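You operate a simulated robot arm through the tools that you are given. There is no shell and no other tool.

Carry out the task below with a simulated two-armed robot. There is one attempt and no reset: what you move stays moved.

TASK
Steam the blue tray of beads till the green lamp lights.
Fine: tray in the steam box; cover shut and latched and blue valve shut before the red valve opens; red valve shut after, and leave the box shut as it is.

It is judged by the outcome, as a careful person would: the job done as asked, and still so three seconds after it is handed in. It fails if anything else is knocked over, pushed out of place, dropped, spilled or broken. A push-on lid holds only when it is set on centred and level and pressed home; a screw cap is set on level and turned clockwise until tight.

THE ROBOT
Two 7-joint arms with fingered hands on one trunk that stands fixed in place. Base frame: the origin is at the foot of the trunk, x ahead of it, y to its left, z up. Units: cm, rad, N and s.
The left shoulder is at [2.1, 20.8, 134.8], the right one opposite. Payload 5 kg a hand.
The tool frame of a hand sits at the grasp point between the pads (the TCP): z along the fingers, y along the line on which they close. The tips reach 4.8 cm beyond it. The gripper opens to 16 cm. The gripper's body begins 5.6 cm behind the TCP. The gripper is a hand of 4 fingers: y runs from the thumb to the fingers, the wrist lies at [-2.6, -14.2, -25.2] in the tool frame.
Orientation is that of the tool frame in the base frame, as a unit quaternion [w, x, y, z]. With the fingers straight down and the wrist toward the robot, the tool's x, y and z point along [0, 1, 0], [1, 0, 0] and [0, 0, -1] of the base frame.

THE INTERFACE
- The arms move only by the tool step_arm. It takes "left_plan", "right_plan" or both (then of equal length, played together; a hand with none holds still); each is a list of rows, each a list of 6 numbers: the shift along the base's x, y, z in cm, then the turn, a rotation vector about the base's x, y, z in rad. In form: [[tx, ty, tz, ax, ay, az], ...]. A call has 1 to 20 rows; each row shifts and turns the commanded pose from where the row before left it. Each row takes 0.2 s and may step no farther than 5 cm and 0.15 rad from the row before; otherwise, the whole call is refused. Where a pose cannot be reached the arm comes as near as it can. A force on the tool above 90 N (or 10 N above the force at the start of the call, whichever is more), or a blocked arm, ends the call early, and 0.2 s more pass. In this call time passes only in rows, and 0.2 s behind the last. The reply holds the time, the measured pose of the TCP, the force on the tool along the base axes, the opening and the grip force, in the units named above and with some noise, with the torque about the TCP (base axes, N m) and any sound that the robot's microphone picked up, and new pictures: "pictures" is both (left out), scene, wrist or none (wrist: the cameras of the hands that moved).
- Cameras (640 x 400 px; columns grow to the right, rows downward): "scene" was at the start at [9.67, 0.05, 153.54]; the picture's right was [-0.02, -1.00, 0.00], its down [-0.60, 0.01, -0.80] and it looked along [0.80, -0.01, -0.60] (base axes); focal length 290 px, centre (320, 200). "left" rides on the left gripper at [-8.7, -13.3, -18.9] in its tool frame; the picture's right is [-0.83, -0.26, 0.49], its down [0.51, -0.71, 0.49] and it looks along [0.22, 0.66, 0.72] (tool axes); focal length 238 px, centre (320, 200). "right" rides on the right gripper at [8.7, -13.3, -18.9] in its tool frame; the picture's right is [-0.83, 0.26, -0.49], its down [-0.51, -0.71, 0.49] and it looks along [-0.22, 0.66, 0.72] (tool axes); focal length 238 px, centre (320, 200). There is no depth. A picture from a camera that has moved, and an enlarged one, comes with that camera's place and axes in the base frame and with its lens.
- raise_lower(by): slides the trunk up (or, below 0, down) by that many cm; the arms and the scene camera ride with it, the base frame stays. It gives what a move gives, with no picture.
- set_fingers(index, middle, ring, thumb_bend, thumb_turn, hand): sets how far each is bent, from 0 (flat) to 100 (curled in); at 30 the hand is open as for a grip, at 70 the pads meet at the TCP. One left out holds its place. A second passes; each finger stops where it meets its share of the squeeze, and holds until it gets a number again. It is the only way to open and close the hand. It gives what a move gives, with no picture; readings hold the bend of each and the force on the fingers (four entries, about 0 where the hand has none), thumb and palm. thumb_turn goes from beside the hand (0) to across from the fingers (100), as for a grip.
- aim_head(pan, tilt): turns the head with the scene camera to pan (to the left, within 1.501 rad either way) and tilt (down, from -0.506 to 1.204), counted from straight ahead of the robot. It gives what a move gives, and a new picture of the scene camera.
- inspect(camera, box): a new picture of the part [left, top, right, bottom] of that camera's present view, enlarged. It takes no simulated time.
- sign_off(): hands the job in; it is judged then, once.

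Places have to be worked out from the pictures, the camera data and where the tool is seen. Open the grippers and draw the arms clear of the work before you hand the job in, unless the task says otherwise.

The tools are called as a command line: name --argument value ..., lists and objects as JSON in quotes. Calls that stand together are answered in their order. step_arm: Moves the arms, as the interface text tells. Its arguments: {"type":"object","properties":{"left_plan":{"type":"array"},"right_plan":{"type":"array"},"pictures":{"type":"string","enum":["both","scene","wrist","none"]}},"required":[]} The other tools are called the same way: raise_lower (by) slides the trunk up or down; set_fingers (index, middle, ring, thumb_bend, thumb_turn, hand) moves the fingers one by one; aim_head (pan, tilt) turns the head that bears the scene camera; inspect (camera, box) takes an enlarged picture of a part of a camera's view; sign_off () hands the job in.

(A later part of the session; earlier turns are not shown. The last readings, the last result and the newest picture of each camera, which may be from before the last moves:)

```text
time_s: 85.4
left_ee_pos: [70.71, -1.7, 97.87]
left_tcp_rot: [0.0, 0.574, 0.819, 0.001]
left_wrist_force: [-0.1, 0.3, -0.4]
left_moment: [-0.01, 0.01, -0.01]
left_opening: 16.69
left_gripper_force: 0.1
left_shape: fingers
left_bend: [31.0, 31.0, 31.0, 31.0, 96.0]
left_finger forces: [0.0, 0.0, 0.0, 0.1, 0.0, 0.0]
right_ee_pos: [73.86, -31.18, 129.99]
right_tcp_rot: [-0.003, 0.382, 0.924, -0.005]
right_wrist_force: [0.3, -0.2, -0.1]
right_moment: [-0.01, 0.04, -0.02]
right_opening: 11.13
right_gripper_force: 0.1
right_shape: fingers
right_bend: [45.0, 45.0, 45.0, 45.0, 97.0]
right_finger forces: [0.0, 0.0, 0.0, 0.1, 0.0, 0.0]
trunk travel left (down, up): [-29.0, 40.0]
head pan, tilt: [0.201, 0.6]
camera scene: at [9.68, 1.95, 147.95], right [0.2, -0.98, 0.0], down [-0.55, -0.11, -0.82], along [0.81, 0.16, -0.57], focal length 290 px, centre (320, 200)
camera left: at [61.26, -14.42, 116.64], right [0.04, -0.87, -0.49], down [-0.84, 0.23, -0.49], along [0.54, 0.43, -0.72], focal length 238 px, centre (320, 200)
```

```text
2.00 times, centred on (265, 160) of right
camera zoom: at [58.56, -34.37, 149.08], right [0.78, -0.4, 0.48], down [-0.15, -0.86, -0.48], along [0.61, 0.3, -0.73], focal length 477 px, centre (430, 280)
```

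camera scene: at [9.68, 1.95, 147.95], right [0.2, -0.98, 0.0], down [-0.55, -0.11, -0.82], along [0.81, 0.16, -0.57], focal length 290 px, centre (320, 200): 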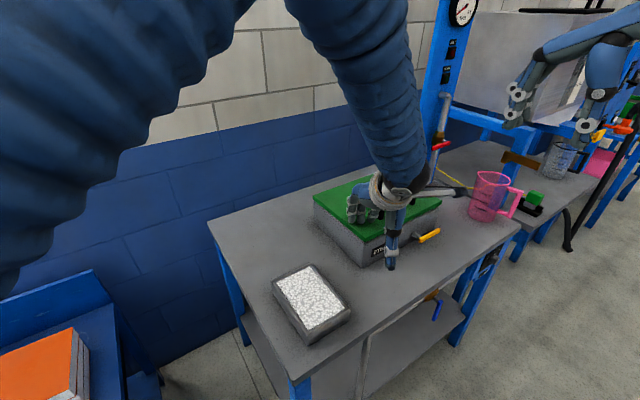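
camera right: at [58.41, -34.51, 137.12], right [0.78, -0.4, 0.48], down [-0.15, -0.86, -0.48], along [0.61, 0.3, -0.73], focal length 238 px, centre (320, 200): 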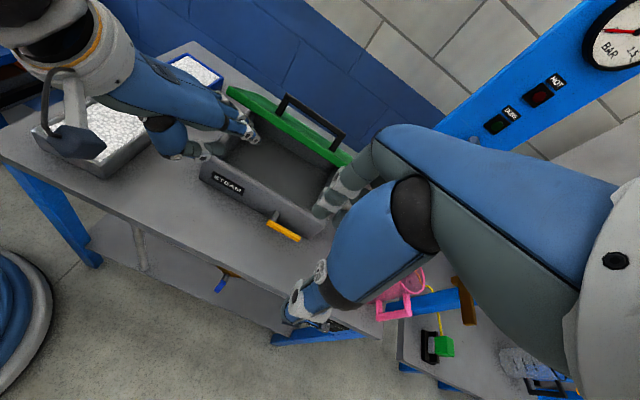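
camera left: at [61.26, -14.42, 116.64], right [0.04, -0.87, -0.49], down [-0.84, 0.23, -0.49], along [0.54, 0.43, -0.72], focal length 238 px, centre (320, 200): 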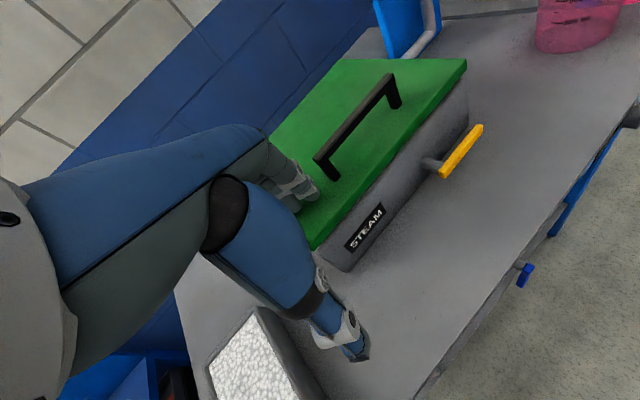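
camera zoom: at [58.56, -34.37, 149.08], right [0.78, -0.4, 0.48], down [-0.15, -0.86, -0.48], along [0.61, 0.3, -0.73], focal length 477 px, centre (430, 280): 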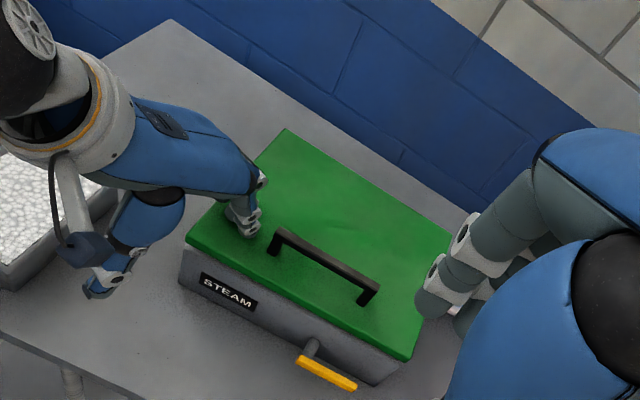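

The lid looks nearly or fully closed, with no contact force. I'll press down gently until the fingertips feel the seated lid.

step_arm --left_plan '[[0, 0, -0.8, 0, 0, 0], [0, 0, -0.7, 0, 0, 0], [0, 0, -0.6, 0, 0, 0]]' --pictures "none"

inspect --camera "right" --box '[180, 120, 360, 260]'

```text
time_s: 86.2
left_ee_pos: [70.89, -1.64, 96.33]
left_tcp_rot: [0.003, 0.573, 0.82, 0.004]
left_wrist_force: [-3.5, 0.3, 48.7]
left_moment: [2.2, -3.84, 0.1]
left_opening: 16.7
left_gripper_force: 25.0
left_shape: fingers
left_bend: [31.0, 30.0, 31.0, 31.0, 96.0]
left_finger forces: [3.4, 45.9, 0.0, 0.1, 0.0, 0.1]
right_ee_pos: [73.35, -31.34, 130.31]
right_tcp_rot: [-0.001, 0.382, 0.924, -0.005]
right_wrist_force: [0.7, -0.6, -1.0]
right_moment: [-0.04, 0.06, 0.01]
right_opening: 11.15
right_gripper_force: 0.0
right_shape: fingers
right_bend: [45.0, 45.0, 45.0, 45.0, 97.0]
right_finger forces: [0.0, 0.0, 0.0, 0.0, 0.1, 0.1]
trunk travel left (down, up): [-29.0, 40.0]
head pan, tilt: [0.201, 0.6]
```

```text
2.86 times, centred on (270, 190) of right
camera zoom: at [58.12, -34.39, 149.31], right [0.78, -0.4, 0.49], down [-0.15, -0.86, -0.48], along [0.61, 0.3, -0.73], focal length 681 px, centre (463, 229)
```

zoom: 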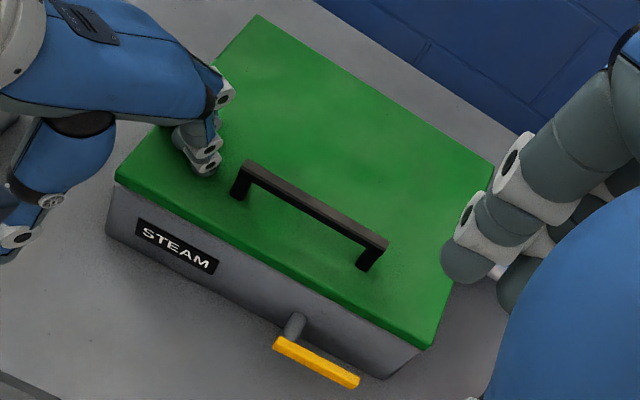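

The lid is fully seated: I felt 48 N, and it looks flush. I'll lift the left hand off and move it clear to the left so I can see the latch.

step_arm --left_plan '[[0, 0, 2, 0, 0, 0], [0, 0, 4, 0, 0, 0], [-1, 1, 4, 0, 0, 0], [-2, 3, 4, 0, 0, 0], [-2, 4, 3, 0, 0, 0], [-1, 4.5, 1, 0, 0, 0], [-1, 4.5, 0, 0, 0, 0], [0, 4.5, 0, 0, 0, 0], [0, 4.5, 0, 0, 0, 0], [0, 4, 0, 0, 0, 0]]' --pictures "none"

raise_lower --by -14

aim_head --pan -0.1 --tilt 0.55

inspect --camera "scene" --box '[240, 130, 400, 260]'

inspect --camera "right" --box '[0, 0, 640, 400]'

```text
refused: row 4 steps farther than a row can; nothing moved
```

```text
time_s: 86.7
left_ee_pos: [71.95, -1.46, 96.13]
left_tcp_rot: [0.013, 0.571, 0.821, 0.01]
left_wrist_force: [-7.4, 3.3, 44.2]
left_moment: [1.88, -2.84, 0.54]
left_opening: 16.53
left_gripper_force: 22.4
left_shape: fingers
left_bend: [32.0, 30.0, 31.0, 31.0, 96.0]
left_finger forces: [10.9, 34.2, 0.1, 0.1, 0.0, 0.1]
right_ee_pos: [73.82, -31.19, 128.76]
right_tcp_rot: [-0.003, 0.383, 0.924, -0.005]
right_wrist_force: [2.7, 0.5, -0.7]
right_moment: [0.03, 0.25, 0.03]
right_opening: 11.14
right_gripper_force: 0.0
right_shape: fingers
right_bend: [45.0, 45.0, 45.0, 45.0, 97.0]
right_finger forces: [0.1, 0.0, 0.0, 0.1, 0.0, 0.0]
trunk travel left (down, up): [-27.8, 41.2]
head pan, tilt: [0.201, 0.6]
stopped: the force on the tool passed its limit at 103 N (the readings are from after the stop); the commanded pose is now the measured one
```

```text
time_s: 87.5
left_ee_pos: [71.53, -1.61, 96.14]
left_tcp_rot: [0.01, 0.572, 0.82, 0.007]
left_wrist_force: [-0.7, 6.5, 47.8]
left_moment: [2.26, -3.7, 0.55]
left_opening: 16.96
left_gripper_force: 24.0
left_shape: fingers
left_bend: [30.0, 30.0, 31.0, 31.0, 96.0]
left_finger forces: [7.1, 40.8, 0.0, 0.0, 0.0, 0.0]
right_ee_pos: [73.6, -31.23, 129.14]
right_tcp_rot: [-0.001, 0.382, 0.924, -0.005]
right_wrist_force: [0.1, 0.2, 0.0]
right_moment: [0.01, -0.02, -0.02]
right_opening: 11.13
right_gripper_force: 0.1
right_shape: fingers
right_bend: [45.0, 45.0, 45.0, 45.0, 97.0]
right_finger forces: [0.0, 0.1, 0.0, 0.0, 0.1, 0.0]
trunk travel left (down, up): [-27.8, 41.2]
head pan, tilt: [-0.099, 0.55]
camera scene: at [9.55, -0.67, 147.23], right [-0.1, -1.0, 0.0], down [-0.52, 0.05, -0.85], along [0.85, -0.08, -0.52], focal length 290 px, centre (320, 200)
```

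scene: 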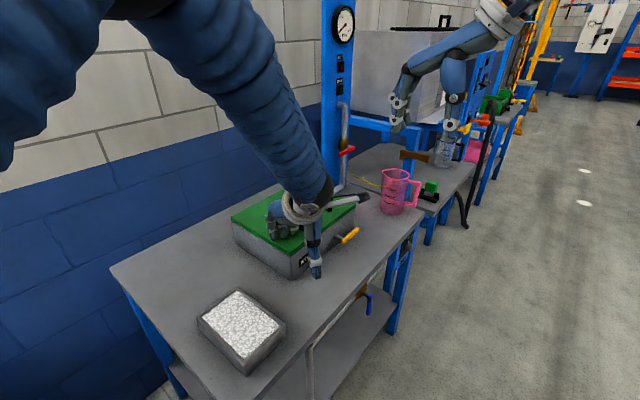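

```text
3.08 times, centred on (320, 195) of scene
camera zoom: at [9.55, -0.67, 147.23], right [-0.1, -1.0, 0.0], down [-0.52, 0.05, -0.85], along [0.85, -0.08, -0.52], focal length 892 px, centre (320, 215)
```

zoom: 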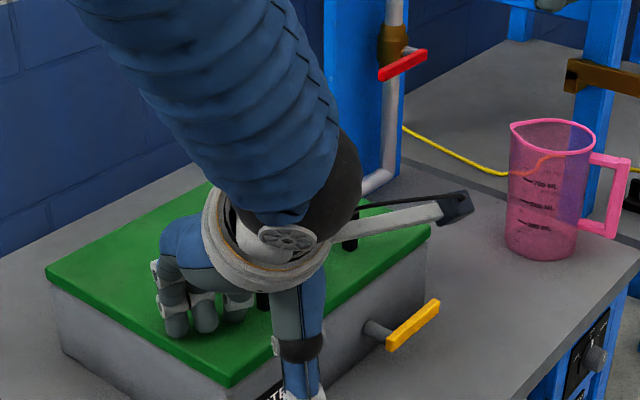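

```text
1.00 times, centred on (320, 200) of right (not enlarged: the box is as wide or as high as the picture)
camera zoom: at [58.15, -34.33, 148.08], right [0.78, -0.4, 0.49], down [-0.15, -0.86, -0.48], along [0.61, 0.3, -0.73], focal length 238 px, centre (320, 200)
```

zoom: 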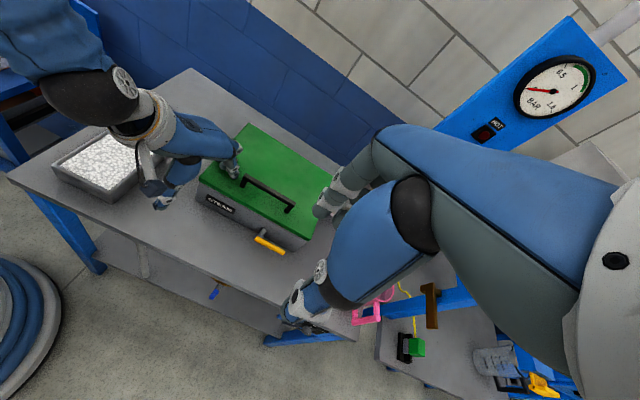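

My retract row was too long and got refused. The trunk call that followed pressed the left hand onto the lid until it stopped at 103 N. I should not have sent those calls together, because the second depended on the first. Nothing looks displaced. I'll lift the left hand off now with valid steps and check before doing anything else.

step_arm --left_plan '[[0, 0, 1, 0, 0, 0], [0, 0, 2, 0, 0, 0], [0, 0, 4, 0, 0, 0], [-1, 1, 4, 0, 0, 0], [-1.5, 2.5, 3.5, 0, 0, 0], [-1.5, 3.5, 2.5, 0, 0, 0], [-1, 4.5, 1, 0, 0, 0], [-1, 4.5, 0, 0, 0, 0], [0, 4.5, 0, 0, 0, 0], [0, 4.5, 0, 0, 0, 0], [0, 4, 0, 0, 0, 0]]' --pictures "scene"

```text
time_s: 89.9
left_ee_pos: [65.36, 27.29, 113.62]
left_tcp_rot: [0.008, 0.573, 0.82, 0.004]
left_wrist_force: [0.0, 0.8, -0.5]
left_moment: [-0.09, 0.05, -0.01]
left_opening: 16.68
left_gripper_force: 0.0
left_shape: fingers
left_bend: [31.0, 31.0, 31.0, 31.0, 96.0]
left_finger forces: [0.0, 0.0, 0.0, 0.0, 0.1, 0.0]
right_ee_pos: [73.9, -31.11, 128.71]
right_tcp_rot: [-0.002, 0.382, 0.924, -0.005]
right_wrist_force: [-0.5, 1.7, 0.9]
right_moment: [-0.18, 0.0, 0.0]
right_opening: 11.15
right_gripper_force: 0.0
right_shape: fingers
right_bend: [45.0, 45.0, 45.0, 45.0, 97.0]
right_finger forces: [0.0, 0.1, 0.0, 0.0, 0.0, 0.0]
trunk travel left (down, up): [-27.8, 41.2]
head pan, tilt: [-0.099, 0.55]
camera scene: at [9.94, -0.53, 147.19], right [-0.1, -0.99, 0.0], down [-0.52, 0.05, -0.85], along [0.85, -0.09, -0.52], focal length 290 px, centre (320, 200)
```

scene: 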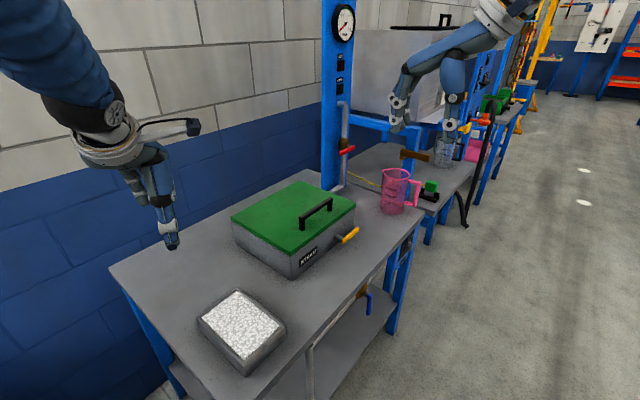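

The left hand is clear, and the box is shut and in place. Both hands have open space below them, so I'll lower the trunk 12 cm, on its own this time.

raise_lower --by -12

```text
time_s: 91.4
left_ee_pos: [65.53, 27.23, 101.79]
left_tcp_rot: [0.008, 0.573, 0.82, 0.006]
left_wrist_force: [-0.3, -0.1, 0.0]
left_moment: [0.02, 0.01, -0.01]
left_opening: 16.67
left_gripper_force: 0.1
left_shape: fingers
left_bend: [31.0, 31.0, 31.0, 31.0, 96.0]
left_finger forces: [0.0, 0.0, 0.1, 0.0, 0.0, 0.0]
right_ee_pos: [73.83, -31.32, 116.81]
right_tcp_rot: [-0.002, 0.383, 0.924, -0.004]
right_wrist_force: [-0.1, -0.2, 0.8]
right_moment: [0.0, -0.06, 0.02]
right_opening: 11.15
right_gripper_force: 0.1
right_shape: fingers
right_bend: [45.0, 45.0, 45.0, 45.0, 97.0]
right_finger forces: [0.0, 0.0, 0.1, 0.1, 0.0, 0.0]
trunk travel left (down, up): [-15.8, 53.2]
head pan, tilt: [-0.099, 0.55]
```

Next I'll measure the closed lid and latch lever from the head and right wrist cameras.

inspect --camera "scene" --box '[225, 150, 385, 270]'

inspect --camera "right" --box '[180, 130, 340, 270]'

inspect --camera "scene" --box '[320, 190, 380, 240]'

```text
3.33 times, centred on (305, 210) of scene
camera zoom: at [9.89, -0.7, 135.21], right [-0.1, -1.0, 0.0], down [-0.52, 0.05, -0.85], along [0.85, -0.08, -0.52], focal length 967 px, centre (370, 167)
```

zoom: 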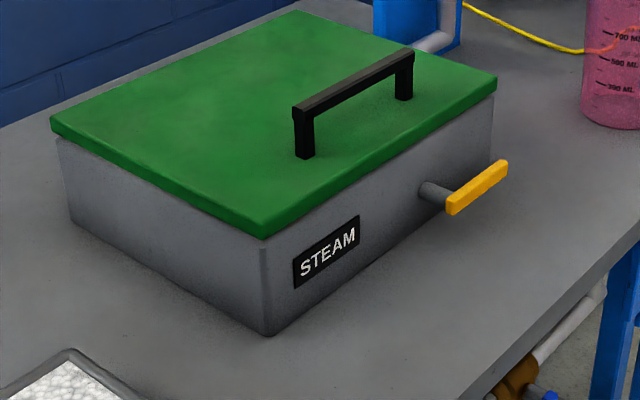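

```text
2.86 times, centred on (260, 200) of right
camera zoom: at [58.48, -34.35, 135.96], right [0.78, -0.4, 0.48], down [-0.15, -0.86, -0.48], along [0.61, 0.3, -0.73], focal length 681 px, centre (491, 200)
```

zoom: 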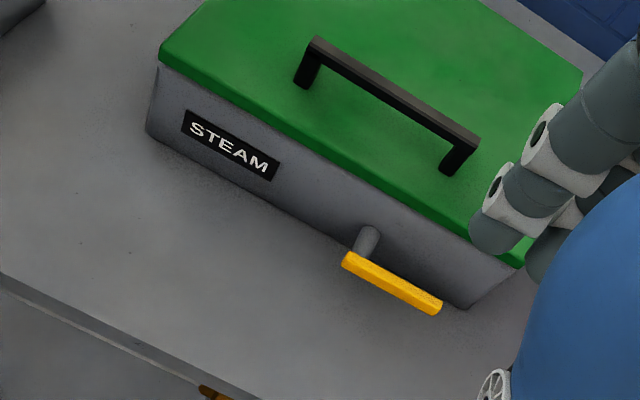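

```text
8.00 times, centred on (350, 215) of scene
camera zoom: at [9.89, -0.7, 135.21], right [-0.1, -1.0, 0.0], down [-0.52, 0.05, -0.85], along [0.85, -0.08, -0.52], focal length 2320 px, centre (80, 80)
```

zoom: 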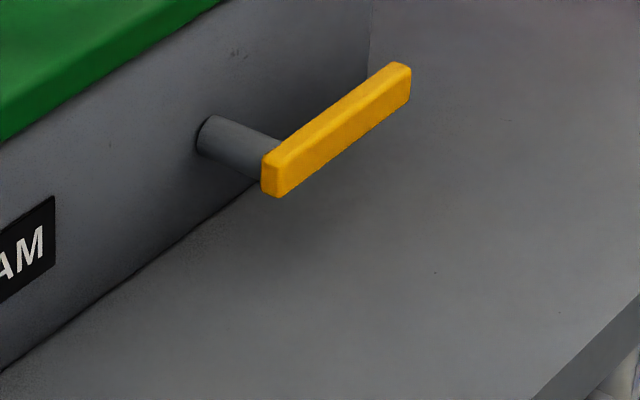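

The lid is closed flush. The yellow lever runs from its pivot (e1≈72) to its free end (e1≈79.2) at z≈85, with about 4 cm free beneath it. I'll make a flat right hand with the thumb beside it.

set_fingers --hand "right" --index 0 --middle 0 --ring 0 --thumb_bend 100 --thumb_turn 0

```text
time_s: 92.4
left_ee_pos: [65.35, 27.37, 101.58]
left_tcp_rot: [0.008, 0.573, 0.82, 0.005]
left_wrist_force: [-0.1, -0.4, 0.3]
left_moment: [0.01, 0.01, 0.02]
left_opening: 16.68
left_gripper_force: 0.1
left_shape: fingers
left_bend: [31.0, 31.0, 31.0, 31.0, 96.0]
left_finger forces: [0.0, 0.1, 0.0, 0.0, 0.0, 0.1]
right_ee_pos: [73.99, -31.27, 116.8]
right_tcp_rot: [-0.003, 0.383, 0.924, -0.005]
right_wrist_force: [-0.5, -0.2, 1.0]
right_moment: [0.0, 0.01, 0.0]
right_opening: 9.18
right_gripper_force: 0.1
right_shape: fingers
right_bend: [0.0, 0.0, 0.0, 100.0, 0.0]
right_finger forces: [0.0, 0.1, 0.0, 0.0, 0.1, 0.0]
trunk travel left (down, up): [-15.8, 53.2]
head pan, tilt: [-0.099, 0.55]
```

Next I'll pitch the right hand up 20°, move back in front of the bench edge, and lower partway to test reach.

step_arm --right_plan '[[0.2, -2.6, -2, 0.085, -0.085, 0], [0.2, -2.6, -2, 0.085, -0.085, 0], [0.2, -2.6, -2, 0.085, -0.085, 0], [0, 0, -3.6, 0, 0, 0], [0, 0, -3.6, 0, 0, 0], [0, 0, -3.6, 0, 0, 0], [0, 0, -3.6, 0, 0, 0], [0, 0, -3.6, 0, 0, 0]]' --pictures "both"

```text
time_s: 94.2
left_ee_pos: [65.45, 27.17, 101.65]
left_tcp_rot: [0.008, 0.573, 0.819, 0.005]
left_wrist_force: [1.4, -0.3, -0.1]
left_moment: [0.06, 0.07, 0.02]
left_opening: 16.72
left_gripper_force: 0.0
left_shape: fingers
left_bend: [31.0, 31.0, 31.0, 31.0, 96.0]
left_finger forces: [0.0, 0.0, 0.0, 0.0, 0.0, 0.1]
right_ee_pos: [74.56, -39.13, 92.76]
right_tcp_rot: [0.066, 0.378, 0.91, 0.161]
right_wrist_force: [1.3, -1.2, 1.3]
right_moment: [-0.01, 0.11, 0.07]
right_opening: 9.16
right_gripper_force: 0.1
right_shape: fingers
right_bend: [0.0, 0.0, 0.0, 100.0, 0.0]
right_finger forces: [0.0, 0.1, 0.0, 0.1, 0.0, 0.0]
trunk travel left (down, up): [-15.8, 53.2]
head pan, tilt: [-0.099, 0.55]
camera scene: at [9.99, -0.78, 135.18], right [-0.1, -0.99, 0.0], down [-0.52, 0.05, -0.85], along [0.85, -0.08, -0.52], focal length 290 px, centre (320, 200)
camera right: at [55.05, -46.33, 105.92], right [0.64, -0.54, 0.55], down [0.0, -0.71, -0.7], along [0.77, 0.46, -0.45], focal length 238 px, centre (320, 200)
```

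scene: 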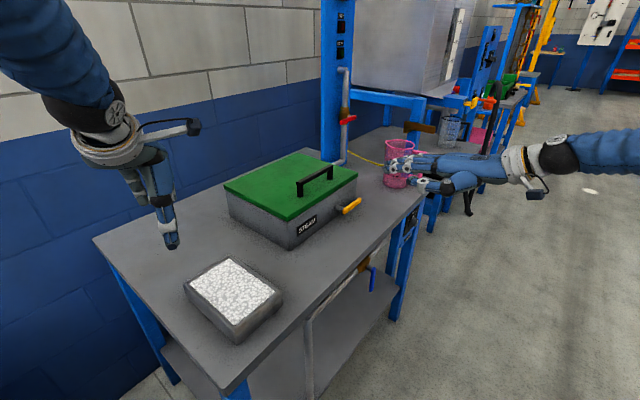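
right: 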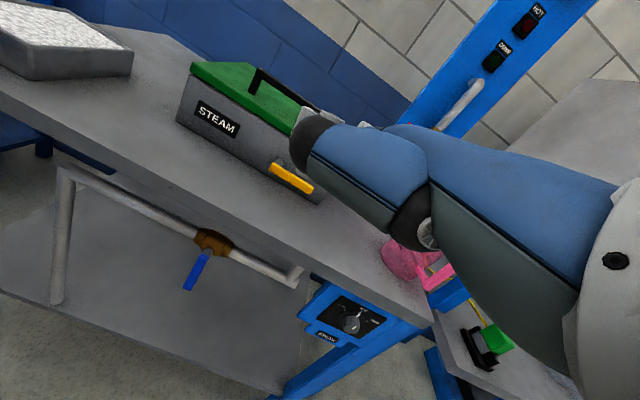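

The pitched posture is reachable. Tips are at e2≈40 and z≈99, in front of the latch. I'll continue down to about tip height 84.5.

step_arm --right_plan '[[0, 0, -3.6, 0, 0, 0], [0, 0, -3.6, 0, 0, 0], [0, 0, -3.5, 0, 0, 0], [0, 0, -3, 0, 0, 0]]' --pictures "both"

inspect --camera "scene" --box '[280, 150, 480, 275]'

inspect --camera "left" --box '[300, 0, 640, 300]'

```text
time_s: 95.2
left_ee_pos: [65.42, 27.13, 101.51]
left_tcp_rot: [0.008, 0.573, 0.82, 0.005]
left_wrist_force: [0.4, 0.6, 0.4]
left_moment: [0.04, 0.04, -0.02]
left_opening: 16.68
left_gripper_force: 0.1
left_shape: fingers
left_bend: [31.0, 31.0, 31.0, 31.0, 96.0]
left_finger forces: [0.1, 0.0, 0.1, 0.1, 0.0, 0.0]
right_ee_pos: [74.54, -38.99, 78.98]
right_tcp_rot: [0.067, 0.377, 0.91, 0.161]
right_wrist_force: [0.8, -0.7, 1.3]
right_moment: [-0.03, 0.11, -0.01]
right_opening: 9.18
right_gripper_force: 0.1
right_shape: fingers
right_bend: [0.0, 0.0, 0.0, 100.0, 0.0]
right_finger forces: [0.0, 0.0, 0.0, 0.0, 0.1, 0.1]
trunk travel left (down, up): [-15.8, 53.2]
head pan, tilt: [-0.099, 0.55]
camera scene: at [9.95, -0.73, 135.18], right [-0.1, -0.99, 0.0], down [-0.52, 0.05, -0.85], along [0.85, -0.08, -0.52], focal length 290 px, centre (320, 200)
camera right: at [54.93, -46.25, 92.24], right [0.64, -0.54, 0.55], down [0.0, -0.71, -0.7], along [0.77, 0.46, -0.45], focal length 238 px, centre (320, 200)
```

scene: 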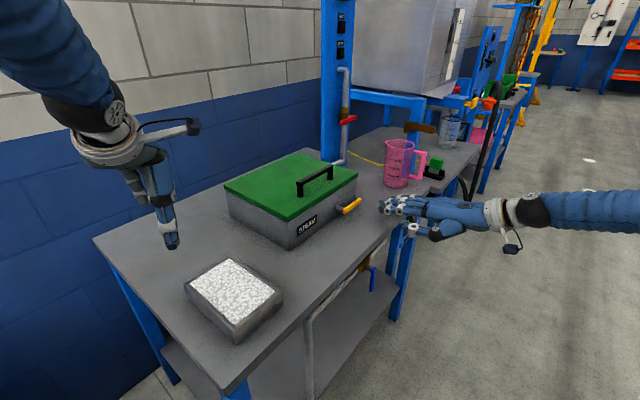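
right: 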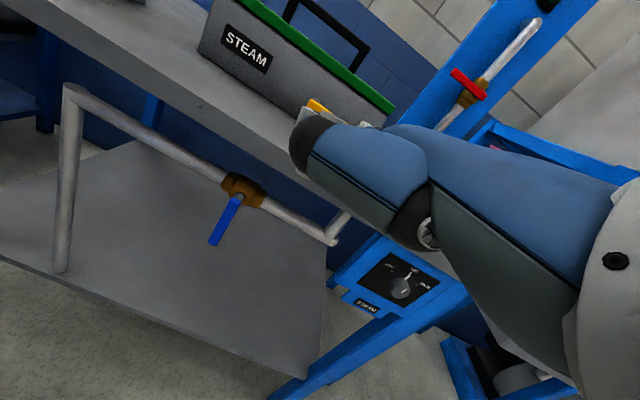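

```text
3.20 times, centred on (380, 212) of scene
camera zoom: at [9.95, -0.73, 135.18], right [-0.1, -0.99, 0.0], down [-0.52, 0.05, -0.85], along [0.85, -0.08, -0.52], focal length 928 px, centre (128, 160)
```

zoom: 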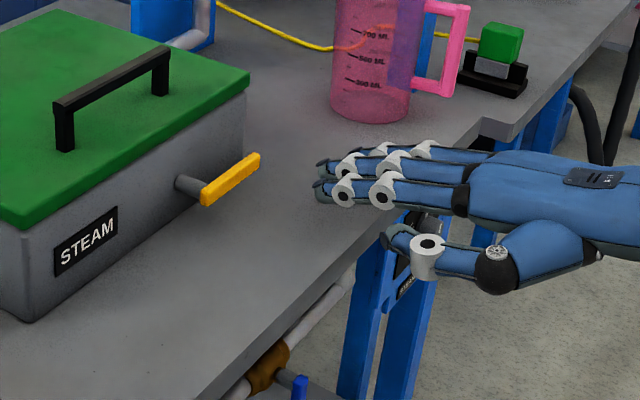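

```text
1.33 times, centred on (470, 150) of left
camera zoom: at [55.64, 14.4, 120.3], right [0.05, -0.87, -0.49], down [-0.83, 0.23, -0.51], along [0.55, 0.43, -0.71], focal length 318 px, centre (120, 267)
```

zoom: 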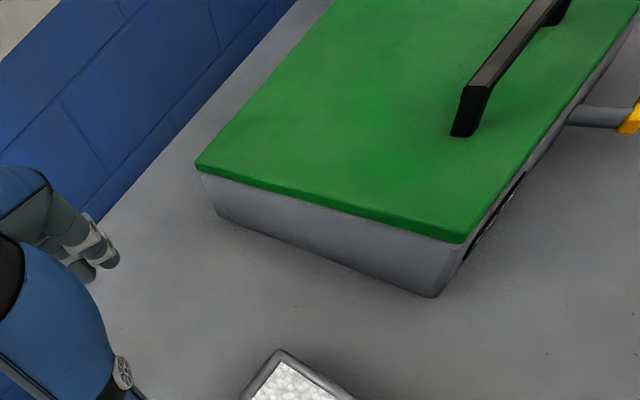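

The index tip is at about e1 78.1, e2 40.3, z 85.2, sloping about 21° down. I'll lower 3.5 cm, then slide the fingers forward under the lever's free end.

step_arm --right_plan '[[0, 0, -1.8, 0, 0, 0], [0, 0, -1.7, 0, 0, 0]]' --pictures "none"

inspect --camera "scene" --box '[310, 180, 450, 260]'

```text
time_s: 95.8
left_ee_pos: [65.47, 27.2, 101.64]
left_tcp_rot: [0.007, 0.572, 0.82, 0.004]
left_wrist_force: [-0.5, 0.1, 0.7]
left_moment: [0.01, 0.01, -0.01]
left_opening: 16.69
left_gripper_force: 0.0
left_shape: fingers
left_bend: [31.0, 31.0, 31.0, 31.0, 96.0]
left_finger forces: [0.0, 0.1, 0.0, 0.0, 0.0, 0.1]
right_ee_pos: [74.55, -38.98, 75.58]
right_tcp_rot: [0.066, 0.378, 0.909, 0.161]
right_wrist_force: [0.4, 0.3, 0.4]
right_moment: [0.0, 0.07, -0.02]
right_opening: 9.18
right_gripper_force: 0.1
right_shape: fingers
right_bend: [0.0, 0.0, 0.0, 100.0, 0.0]
right_finger forces: [0.1, 0.0, 0.1, 0.0, 0.0, 0.1]
trunk travel left (down, up): [-15.8, 53.2]
head pan, tilt: [-0.099, 0.55]
```

```text
4.57 times, centred on (380, 220) of scene
camera zoom: at [9.92, -0.72, 135.19], right [-0.1, -0.99, 0.0], down [-0.52, 0.05, -0.85], along [0.85, -0.08, -0.52], focal length 1326 px, centre (46, 109)
```

zoom: 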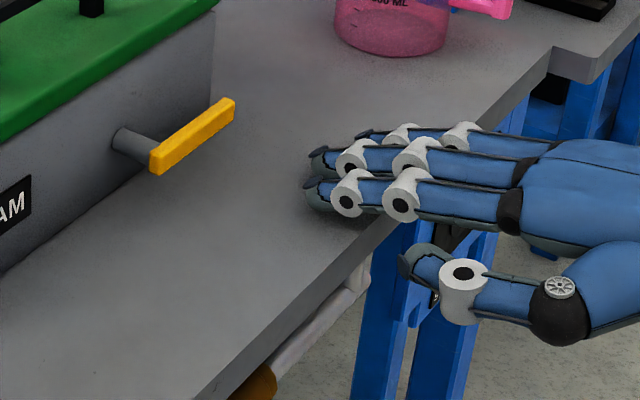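

No contact with the bench so far. I'll slide forward along +e2 in small steps.

step_arm --right_plan '[[1.75, 1.75, 0, 0, 0, 0], [1.75, 1.75, 0, 0, 0, 0], [1.75, 1.75, 0, 0, 0, 0]]' --pictures "none"

inspect --camera "scene" --box '[310, 180, 450, 260]'

inspect --camera "right" --box '[200, 0, 500, 200]'

```text
time_s: 96.6
left_ee_pos: [65.4, 27.29, 101.47]
left_tcp_rot: [0.008, 0.572, 0.82, 0.005]
left_wrist_force: [0.9, -0.2, -0.3]
left_moment: [-0.05, 0.07, -0.03]
left_opening: 16.68
left_gripper_force: 0.1
left_shape: fingers
left_bend: [31.0, 31.0, 31.0, 31.0, 96.0]
left_finger forces: [0.0, 0.1, 0.1, 0.1, 0.0, 0.1]
right_ee_pos: [79.79, -33.84, 75.45]
right_tcp_rot: [0.066, 0.377, 0.91, 0.16]
right_wrist_force: [0.3, -1.4, -0.4]
right_moment: [0.08, 0.0, 0.01]
right_opening: 9.16
right_gripper_force: 0.0
right_shape: fingers
right_bend: [0.0, 0.0, 0.0, 100.0, 0.0]
right_finger forces: [0.0, 0.1, 0.0, 0.0, 0.0, 0.0]
trunk travel left (down, up): [-15.8, 53.2]
head pan, tilt: [-0.099, 0.55]
```

```text
4.57 times, centred on (380, 220) of scene
camera zoom: at [9.98, -0.64, 135.18], right [-0.1, -0.99, 0.0], down [-0.52, 0.05, -0.85], along [0.85, -0.09, -0.52], focal length 1326 px, centre (46, 109)
```

zoom: 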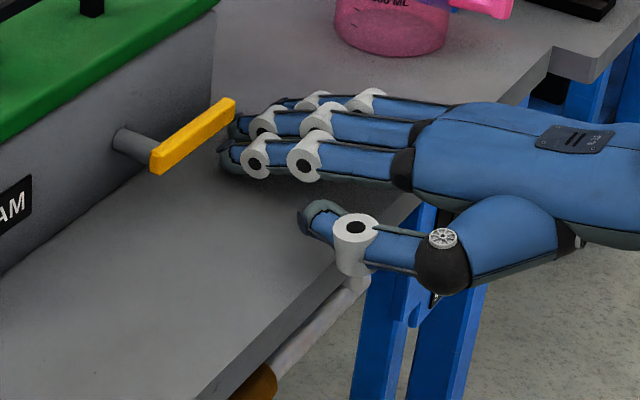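

```text
2.00 times, centred on (350, 100) of right
camera zoom: at [60.26, -41.16, 88.82], right [0.64, -0.54, 0.54], down [0.0, -0.71, -0.7], along [0.76, 0.45, -0.46], focal length 477 px, centre (260, 400)
```

zoom: 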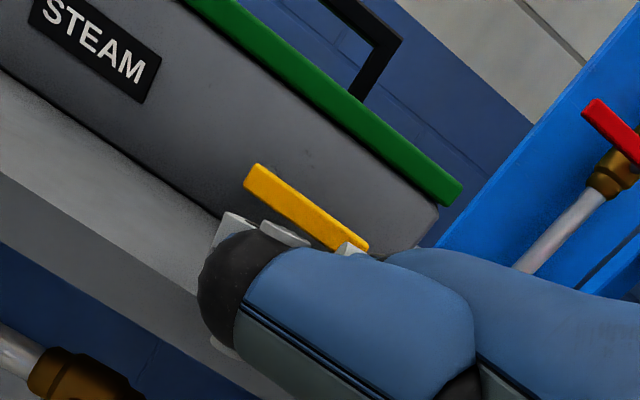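

The index tip is right at the lever's front, beneath its level. I'll move about 2.6 cm farther so the finger passes under the lever.

step_arm --right_plan '[[0.9, 0.9, 0, 0, 0, 0], [0.9, 0.9, 0, 0, 0, 0]]' --pictures "none"

inspect --camera "scene" --box '[310, 180, 410, 240]'

inspect --camera "right" --box '[220, 40, 420, 180]'

```text
time_s: 97.2
left_ee_pos: [65.34, 27.06, 101.56]
left_tcp_rot: [0.009, 0.573, 0.819, 0.006]
left_wrist_force: [0.6, -0.5, 0.7]
left_moment: [0.01, 0.0, 0.01]
left_opening: 16.69
left_gripper_force: 0.1
left_shape: fingers
left_bend: [31.0, 31.0, 31.0, 31.0, 96.0]
left_finger forces: [0.1, 0.0, 0.0, 0.0, 0.0, 0.0]
right_ee_pos: [81.45, -32.25, 75.49]
right_tcp_rot: [0.066, 0.378, 0.909, 0.16]
right_wrist_force: [-10.7, -8.2, 2.0]
right_moment: [0.88, -1.09, 0.06]
right_opening: 9.13
right_gripper_force: 7.1
right_shape: fingers
right_bend: [0.0, 0.0, 0.0, 100.0, 0.0]
right_finger forces: [1.3, 12.5, 0.0, 0.0, 0.0, 0.1]
trunk travel left (down, up): [-15.8, 53.2]
head pan, tilt: [-0.099, 0.55]
```

```text
6.40 times, centred on (360, 210) of scene
camera zoom: at [9.81, -0.83, 135.2], right [-0.1, -0.99, 0.0], down [-0.52, 0.05, -0.85], along [0.85, -0.09, -0.52], focal length 1856 px, centre (64, 136)
```

zoom: 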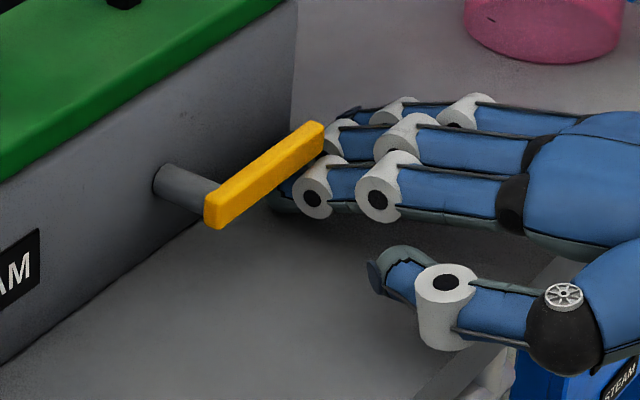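

```text
2.86 times, centred on (320, 110) of right
camera zoom: at [61.85, -39.43, 88.82], right [0.64, -0.54, 0.54], down [0.0, -0.71, -0.7], along [0.77, 0.45, -0.46], focal length 681 px, centre (320, 457)
```

zoom: 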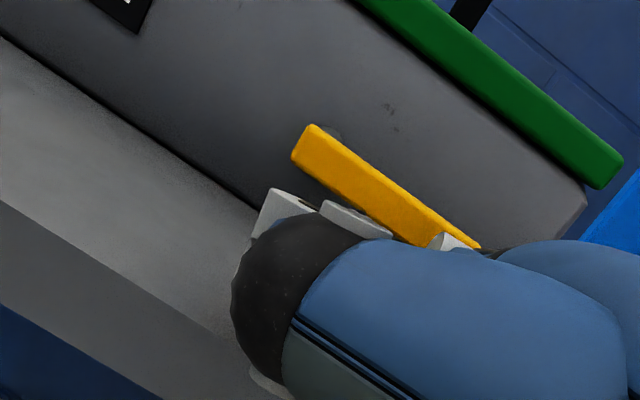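

The index is under the lever with its tip just past it, while the middle finger's knuckle touches the lever's end face. I'll back off a touch and lift to see whether the lever rotates up.

step_arm --right_plan '[[-0.2, -0.2, 0.4, 0, 0, 0], [0, 0, 0.6, 0, 0, 0], [0.1, -0.1, 0.8, 0, 0, 0], [0.06, -0.06, 0.85, 0, 0, 0], [-0.08, 0.08, 0.85, 0, 0, 0]]' --pictures "none"

inspect --camera "scene" --box '[310, 180, 410, 240]'

inspect --camera "right" --box '[220, 40, 420, 180]'

```text
time_s: 98.4
left_ee_pos: [65.41, 27.25, 101.59]
left_tcp_rot: [0.007, 0.573, 0.819, 0.006]
left_wrist_force: [0.4, 0.2, -0.3]
left_moment: [-0.02, -0.01, 0.02]
left_opening: 16.71
left_gripper_force: 0.0
left_shape: fingers
left_bend: [31.0, 31.0, 31.0, 31.0, 96.0]
left_finger forces: [0.1, 0.0, 0.0, 0.0, 0.0, 0.1]
right_ee_pos: [81.52, -32.17, 79.1]
right_tcp_rot: [0.066, 0.377, 0.91, 0.161]
right_wrist_force: [-2.6, -3.7, -1.6]
right_moment: [0.02, -0.07, -0.05]
right_opening: 9.14
right_gripper_force: 2.4
right_shape: fingers
right_bend: [0.0, 1.0, 0.0, 100.0, 0.0]
right_finger forces: [1.2, 3.2, 0.1, 0.0, 0.1, 0.0]
trunk travel left (down, up): [-15.8, 53.2]
head pan, tilt: [-0.099, 0.55]
```

```text
6.40 times, centred on (360, 210) of scene
camera zoom: at [9.89, -0.72, 135.19], right [-0.1, -0.99, 0.0], down [-0.52, 0.05, -0.85], along [0.85, -0.08, -0.52], focal length 1856 px, centre (64, 136)
```

zoom: 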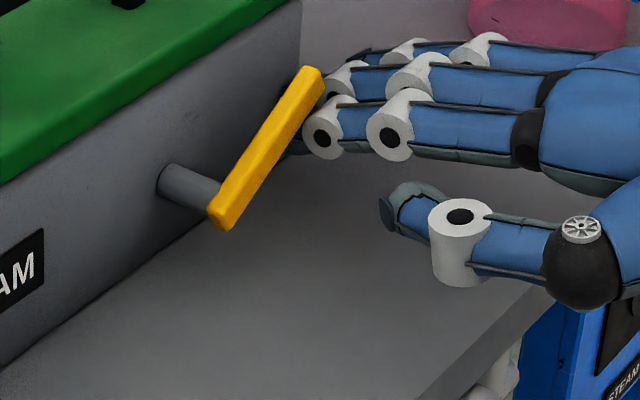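

```text
2.86 times, centred on (320, 110) of right
camera zoom: at [61.98, -39.54, 92.38], right [0.64, -0.54, 0.55], down [0.0, -0.71, -0.7], along [0.77, 0.46, -0.45], focal length 681 px, centre (320, 457)
```

zoom: 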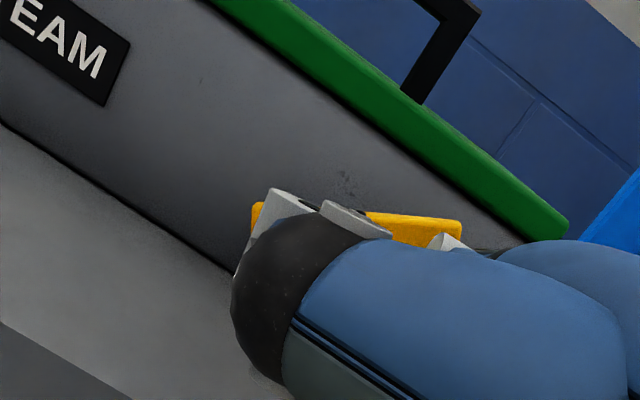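

The lever is turning up, around 30° now, with very little force. I'll follow the arc further up and left.

step_arm --right_plan '[[-0.22, 0.22, 0.78, 0, 0, 0], [-0.22, 0.22, 0.78, 0, 0, 0], [-0.36, 0.36, 0.67, 0, 0, 0], [-0.36, 0.36, 0.67, 0, 0, 0], [-0.46, 0.46, 0.52, 0, 0, 0], [-0.46, 0.46, 0.52, 0, 0, 0]]' --pictures "none"

inspect --camera "scene" --box '[310, 170, 410, 240]'

inspect --camera "right" --box '[220, 40, 420, 180]'

```text
time_s: 99.8
left_ee_pos: [65.43, 27.2, 101.6]
left_tcp_rot: [0.008, 0.573, 0.819, 0.005]
left_wrist_force: [-0.1, 0.1, 0.8]
left_moment: [-0.01, -0.02, 0.0]
left_opening: 16.69
left_gripper_force: 0.1
left_shape: fingers
left_bend: [31.0, 31.0, 31.0, 31.0, 96.0]
left_finger forces: [0.1, 0.0, 0.1, 0.0, 0.0, 0.0]
right_ee_pos: [79.28, -30.17, 83.05]
right_tcp_rot: [0.066, 0.377, 0.91, 0.162]
right_wrist_force: [-0.2, -0.2, -0.3]
right_moment: [0.0, -0.02, -0.1]
right_opening: 9.16
right_gripper_force: 1.4
right_shape: fingers
right_bend: [0.0, 0.0, 0.0, 100.0, 0.0]
right_finger forces: [0.6, 1.1, 0.0, 0.0, 0.1, 0.0]
trunk travel left (down, up): [-15.8, 53.2]
head pan, tilt: [-0.099, 0.55]
```

```text
5.71 times, centred on (360, 205) of scene
camera zoom: at [9.9, -0.7, 135.19], right [-0.1, -1.0, 0.0], down [-0.52, 0.05, -0.85], along [0.85, -0.08, -0.52], focal length 1658 px, centre (91, 171)
```

zoom: 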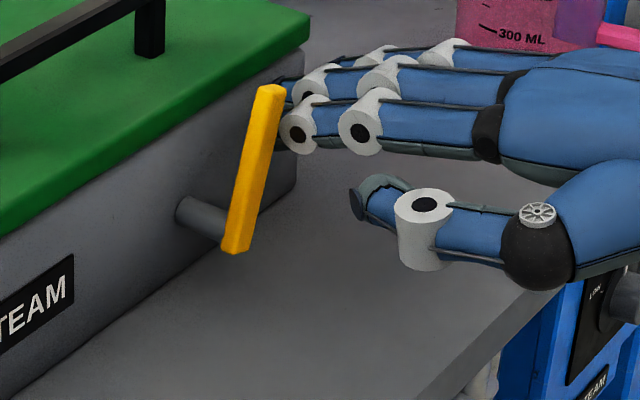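

```text
2.86 times, centred on (320, 110) of right
camera zoom: at [59.76, -37.41, 96.28], right [0.64, -0.54, 0.54], down [0.0, -0.71, -0.7], along [0.76, 0.46, -0.46], focal length 681 px, centre (320, 457)
```

zoom: 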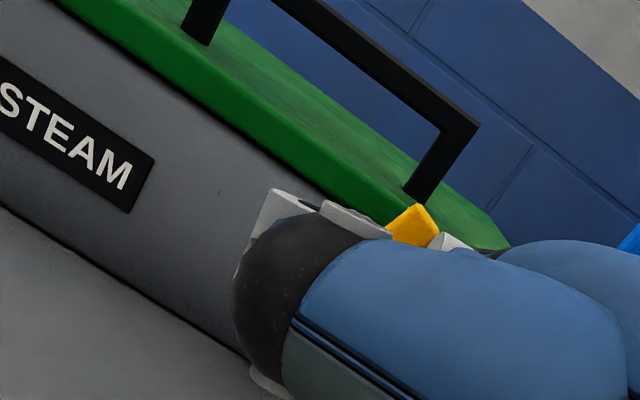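

The lever is approaching vertical. I'll push on to the left in small steps until I feel the stop.

step_arm --right_plan '[[-0.55, 0.55, 0.33, 0, 0, 0], [-0.55, 0.55, 0.3, 0, 0, 0], [-0.4, 0.4, 0.1, 0, 0, 0], [-0.4, 0.4, 0, 0, 0, 0]]' --pictures "none"

inspect --camera "scene" --box '[310, 170, 410, 240]'

```text
time_s: 100.8
left_ee_pos: [65.44, 27.2, 101.66]
left_tcp_rot: [0.008, 0.573, 0.819, 0.005]
left_wrist_force: [-0.2, -1.2, 0.0]
left_moment: [0.02, 0.0, -0.04]
left_opening: 16.69
left_gripper_force: 0.0
left_shape: fingers
left_bend: [31.0, 31.0, 31.0, 31.0, 96.0]
left_finger forces: [0.1, 0.0, 0.0, 0.0, 0.1, 0.0]
right_ee_pos: [77.58, -28.47, 83.87]
right_tcp_rot: [0.066, 0.379, 0.909, 0.161]
right_wrist_force: [5.6, -3.4, -1.4]
right_moment: [0.09, 0.42, -0.8]
right_opening: 9.33
right_gripper_force: 3.0
right_shape: fingers
right_bend: [0.0, 0.0, 0.0, 100.0, 0.0]
right_finger forces: [5.9, 0.0, 0.0, 0.1, 0.1, 0.1]
trunk travel left (down, up): [-15.8, 53.2]
head pan, tilt: [-0.099, 0.55]
```

```text
5.71 times, centred on (360, 205) of scene
camera zoom: at [9.97, -0.74, 135.18], right [-0.1, -0.99, 0.0], down [-0.52, 0.05, -0.85], along [0.85, -0.08, -0.52], focal length 1658 px, centre (91, 171)
```

zoom: 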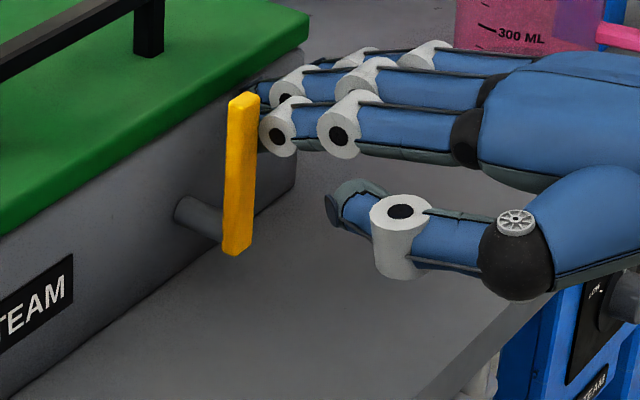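

The lever is vertical, with about 6 N building on the index. I'll push slightly more to confirm it's against the stop.

step_arm --right_plan '[[-0.4, 0.4, 0, 0, 0, 0], [-0.3, 0.3, 0, 0, 0, 0]]' --pictures "none"

inspect --camera "scene" --box '[310, 170, 410, 240]'

```text
time_s: 101.4
left_ee_pos: [65.58, 27.2, 101.67]
left_tcp_rot: [0.007, 0.573, 0.82, 0.006]
left_wrist_force: [-0.9, -0.2, 0.3]
left_moment: [0.0, -0.02, 0.03]
left_opening: 16.68
left_gripper_force: 0.1
left_shape: fingers
left_bend: [31.0, 31.0, 31.0, 31.0, 96.0]
left_finger forces: [0.1, 0.0, 0.0, 0.1, 0.0, 0.0]
right_ee_pos: [76.89, -27.85, 83.69]
right_tcp_rot: [0.067, 0.379, 0.909, 0.16]
right_wrist_force: [9.6, -10.7, 1.6]
right_moment: [0.73, 0.58, -1.78]
right_opening: 9.74
right_gripper_force: 7.0
right_shape: fingers
right_bend: [0.0, 0.0, 0.0, 100.0, 0.0]
right_finger forces: [14.0, 0.0, 0.1, 0.0, 0.0, 0.1]
trunk travel left (down, up): [-15.8, 53.2]
head pan, tilt: [-0.099, 0.55]
```

```text
5.71 times, centred on (360, 205) of scene
camera zoom: at [9.98, -0.79, 135.19], right [-0.1, -0.99, 0.0], down [-0.52, 0.05, -0.85], along [0.85, -0.08, -0.52], focal length 1658 px, centre (91, 171)
```

zoom: 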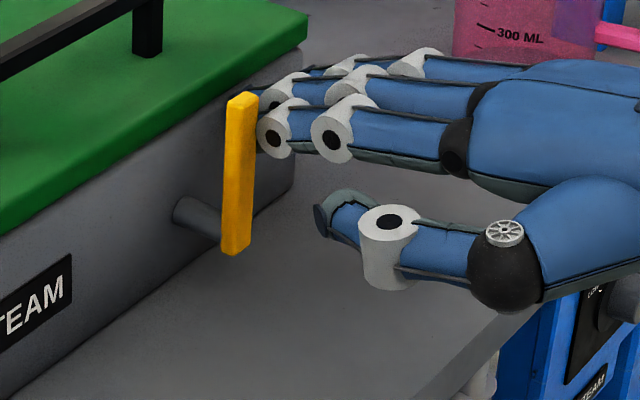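

Force rises to 14 N with no more movement, so the lever is vertical at its stop and the cover is latched (with the lever horizontal, the lid had opened freely). I'll back the hand off to the right and out.

step_arm --right_plan '[[0.7, -0.7, 0, 0, 0, 0], [0.5, -0.5, 0, 0, 0, 0], [-2, -2, 0, 0, 0, 0], [-3, -3, 0, 0, 0, 0], [-3, -3, 1, 0, 0, 0], [0, 0, 4, 0, 0, 0], [0, 0, 4.5, 0, 0, 0], [0, 0, 4.5, 0, 0, 0], [0, 0, 4.5, 0, 0, 0], [0, 0, 4.5, 0, 0, 0]]' --pictures "both"

inspect --camera "scene" --box '[225, 140, 385, 270]'

```text
time_s: 103.6
left_ee_pos: [65.35, 27.35, 101.75]
left_tcp_rot: [0.007, 0.573, 0.82, 0.005]
left_wrist_force: [-0.4, 1.1, 0.9]
left_moment: [-0.09, -0.07, 0.0]
left_opening: 16.69
left_gripper_force: 0.0
left_shape: fingers
left_bend: [31.0, 31.0, 31.0, 31.0, 96.0]
left_finger forces: [0.0, 0.1, 0.0, 0.0, 0.1, 0.0]
right_ee_pos: [69.88, -36.84, 106.84]
right_tcp_rot: [0.065, 0.376, 0.91, 0.16]
right_wrist_force: [-1.6, 0.9, -2.1]
right_moment: [-0.02, -0.12, -0.05]
right_opening: 9.15
right_gripper_force: 0.1
right_shape: fingers
right_bend: [0.0, 0.0, 0.0, 100.0, 0.0]
right_finger forces: [0.0, 0.0, 0.0, 0.0, 0.0, 0.0]
trunk travel left (down, up): [-15.8, 53.2]
head pan, tilt: [-0.099, 0.55]
camera scene: at [9.82, -0.6, 135.2], right [-0.1, -1.0, 0.0], down [-0.52, 0.05, -0.85], along [0.85, -0.08, -0.52], focal length 290 px, centre (320, 200)
camera right: at [50.38, -44.12, 120.14], right [0.65, -0.54, 0.54], down [0.0, -0.71, -0.7], along [0.76, 0.46, -0.46], focal length 238 px, centre (320, 200)
```

scene: 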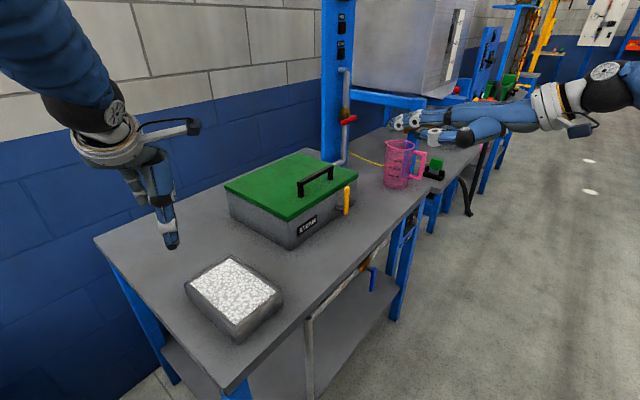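
right: 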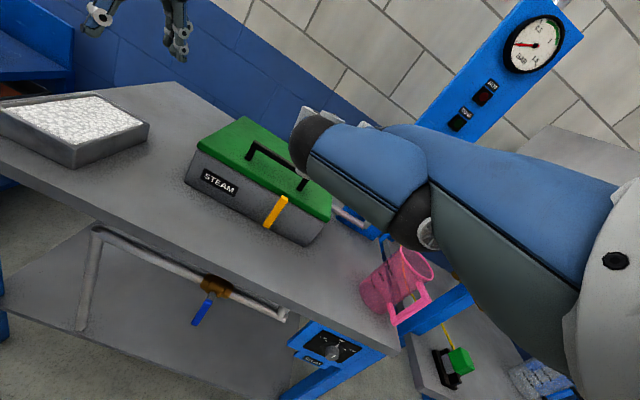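

```text
3.08 times, centred on (305, 205) of scene
camera zoom: at [9.82, -0.6, 135.2], right [-0.1, -1.0, 0.0], down [-0.52, 0.05, -0.85], along [0.85, -0.08, -0.52], focal length 892 px, centre (366, 185)
```

zoom: 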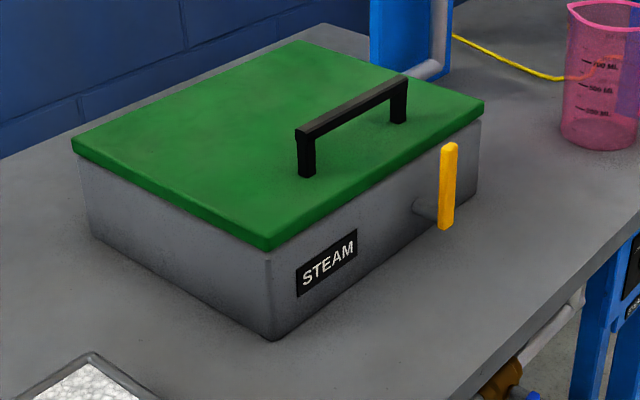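

The box is shut with the latch lever upright, and the blue valve is closed. Next is the red valve, so I'll go back to the pointing-index shape.

set_fingers --hand "right" --index 0 --middle 100 --ring 100 --thumb_bend 100 --thumb_turn 98

aim_head --pan -0.2 --tilt 0.3

inspect --camera "scene" --box '[250, 90, 400, 240]'

```text
time_s: 104.6
left_ee_pos: [65.55, 27.14, 101.63]
left_tcp_rot: [0.008, 0.573, 0.82, 0.005]
left_wrist_force: [-0.2, -0.5, 0.7]
left_moment: [-0.05, 0.01, 0.02]
left_opening: 16.67
left_gripper_force: 0.1
left_shape: fingers
left_bend: [31.0, 31.0, 31.0, 31.0, 96.0]
left_finger forces: [0.0, 0.0, 0.0, 0.0, 0.1, 0.0]
right_ee_pos: [70.08, -36.82, 106.85]
right_tcp_rot: [0.067, 0.378, 0.91, 0.16]
right_wrist_force: [0.8, 0.3, 1.0]
right_moment: [-0.03, 0.01, 0.0]
right_opening: 8.23
right_gripper_force: 0.1
right_shape: fingers
right_bend: [0.0, 93.0, 94.0, 100.0, 100.0]
right_finger forces: [0.1, 0.1, 0.0, 0.1, 0.0, 0.1]
trunk travel left (down, up): [-15.8, 53.2]
head pan, tilt: [-0.099, 0.55]
```

```text
time_s: 105.3
left_ee_pos: [65.33, 27.21, 101.62]
left_tcp_rot: [0.007, 0.572, 0.82, 0.005]
left_wrist_force: [-0.1, 0.5, -0.4]
left_moment: [-0.03, 0.0, 0.04]
left_opening: 16.71
left_gripper_force: 0.0
left_shape: fingers
left_bend: [31.0, 31.0, 31.0, 31.0, 96.0]
left_finger forces: [0.0, 0.1, 0.0, 0.0, 0.0, 0.1]
right_ee_pos: [69.98, -36.95, 106.8]
right_tcp_rot: [0.066, 0.377, 0.91, 0.16]
right_wrist_force: [0.2, -0.4, 0.7]
right_moment: [0.0, -0.01, -0.03]
right_opening: 8.25
right_gripper_force: 0.1
right_shape: fingers
right_bend: [0.0, 100.0, 100.0, 100.0, 100.0]
right_finger forces: [0.0, 0.1, 0.1, 0.0, 0.0, 0.0]
trunk travel left (down, up): [-15.8, 53.2]
head pan, tilt: [-0.201, 0.3]
camera scene: at [10.13, -1.67, 137.48], right [-0.2, -0.98, 0.0], down [-0.29, 0.06, -0.95], along [0.94, -0.19, -0.3], focal length 290 px, centre (320, 200)
```

scene: 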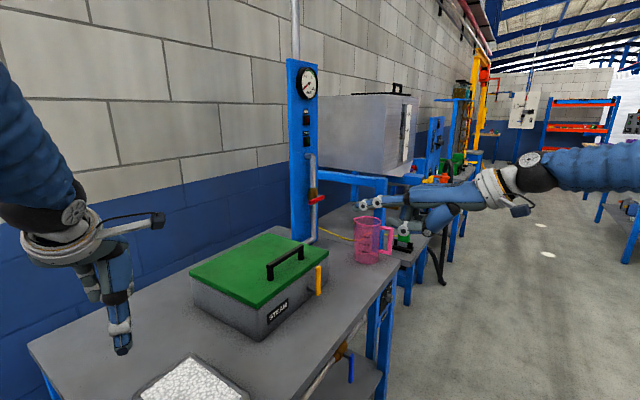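

```text
2.67 times, centred on (325, 165) of scene
camera zoom: at [10.13, -1.67, 137.48], right [-0.2, -0.98, 0.0], down [-0.29, 0.06, -0.95], along [0.94, -0.19, -0.3], focal length 774 px, centre (307, 293)
```

zoom: 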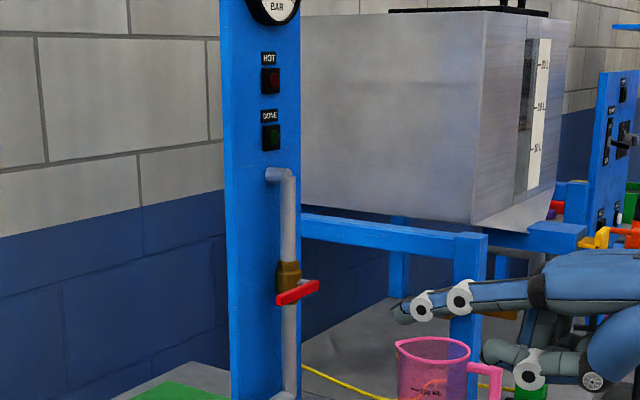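

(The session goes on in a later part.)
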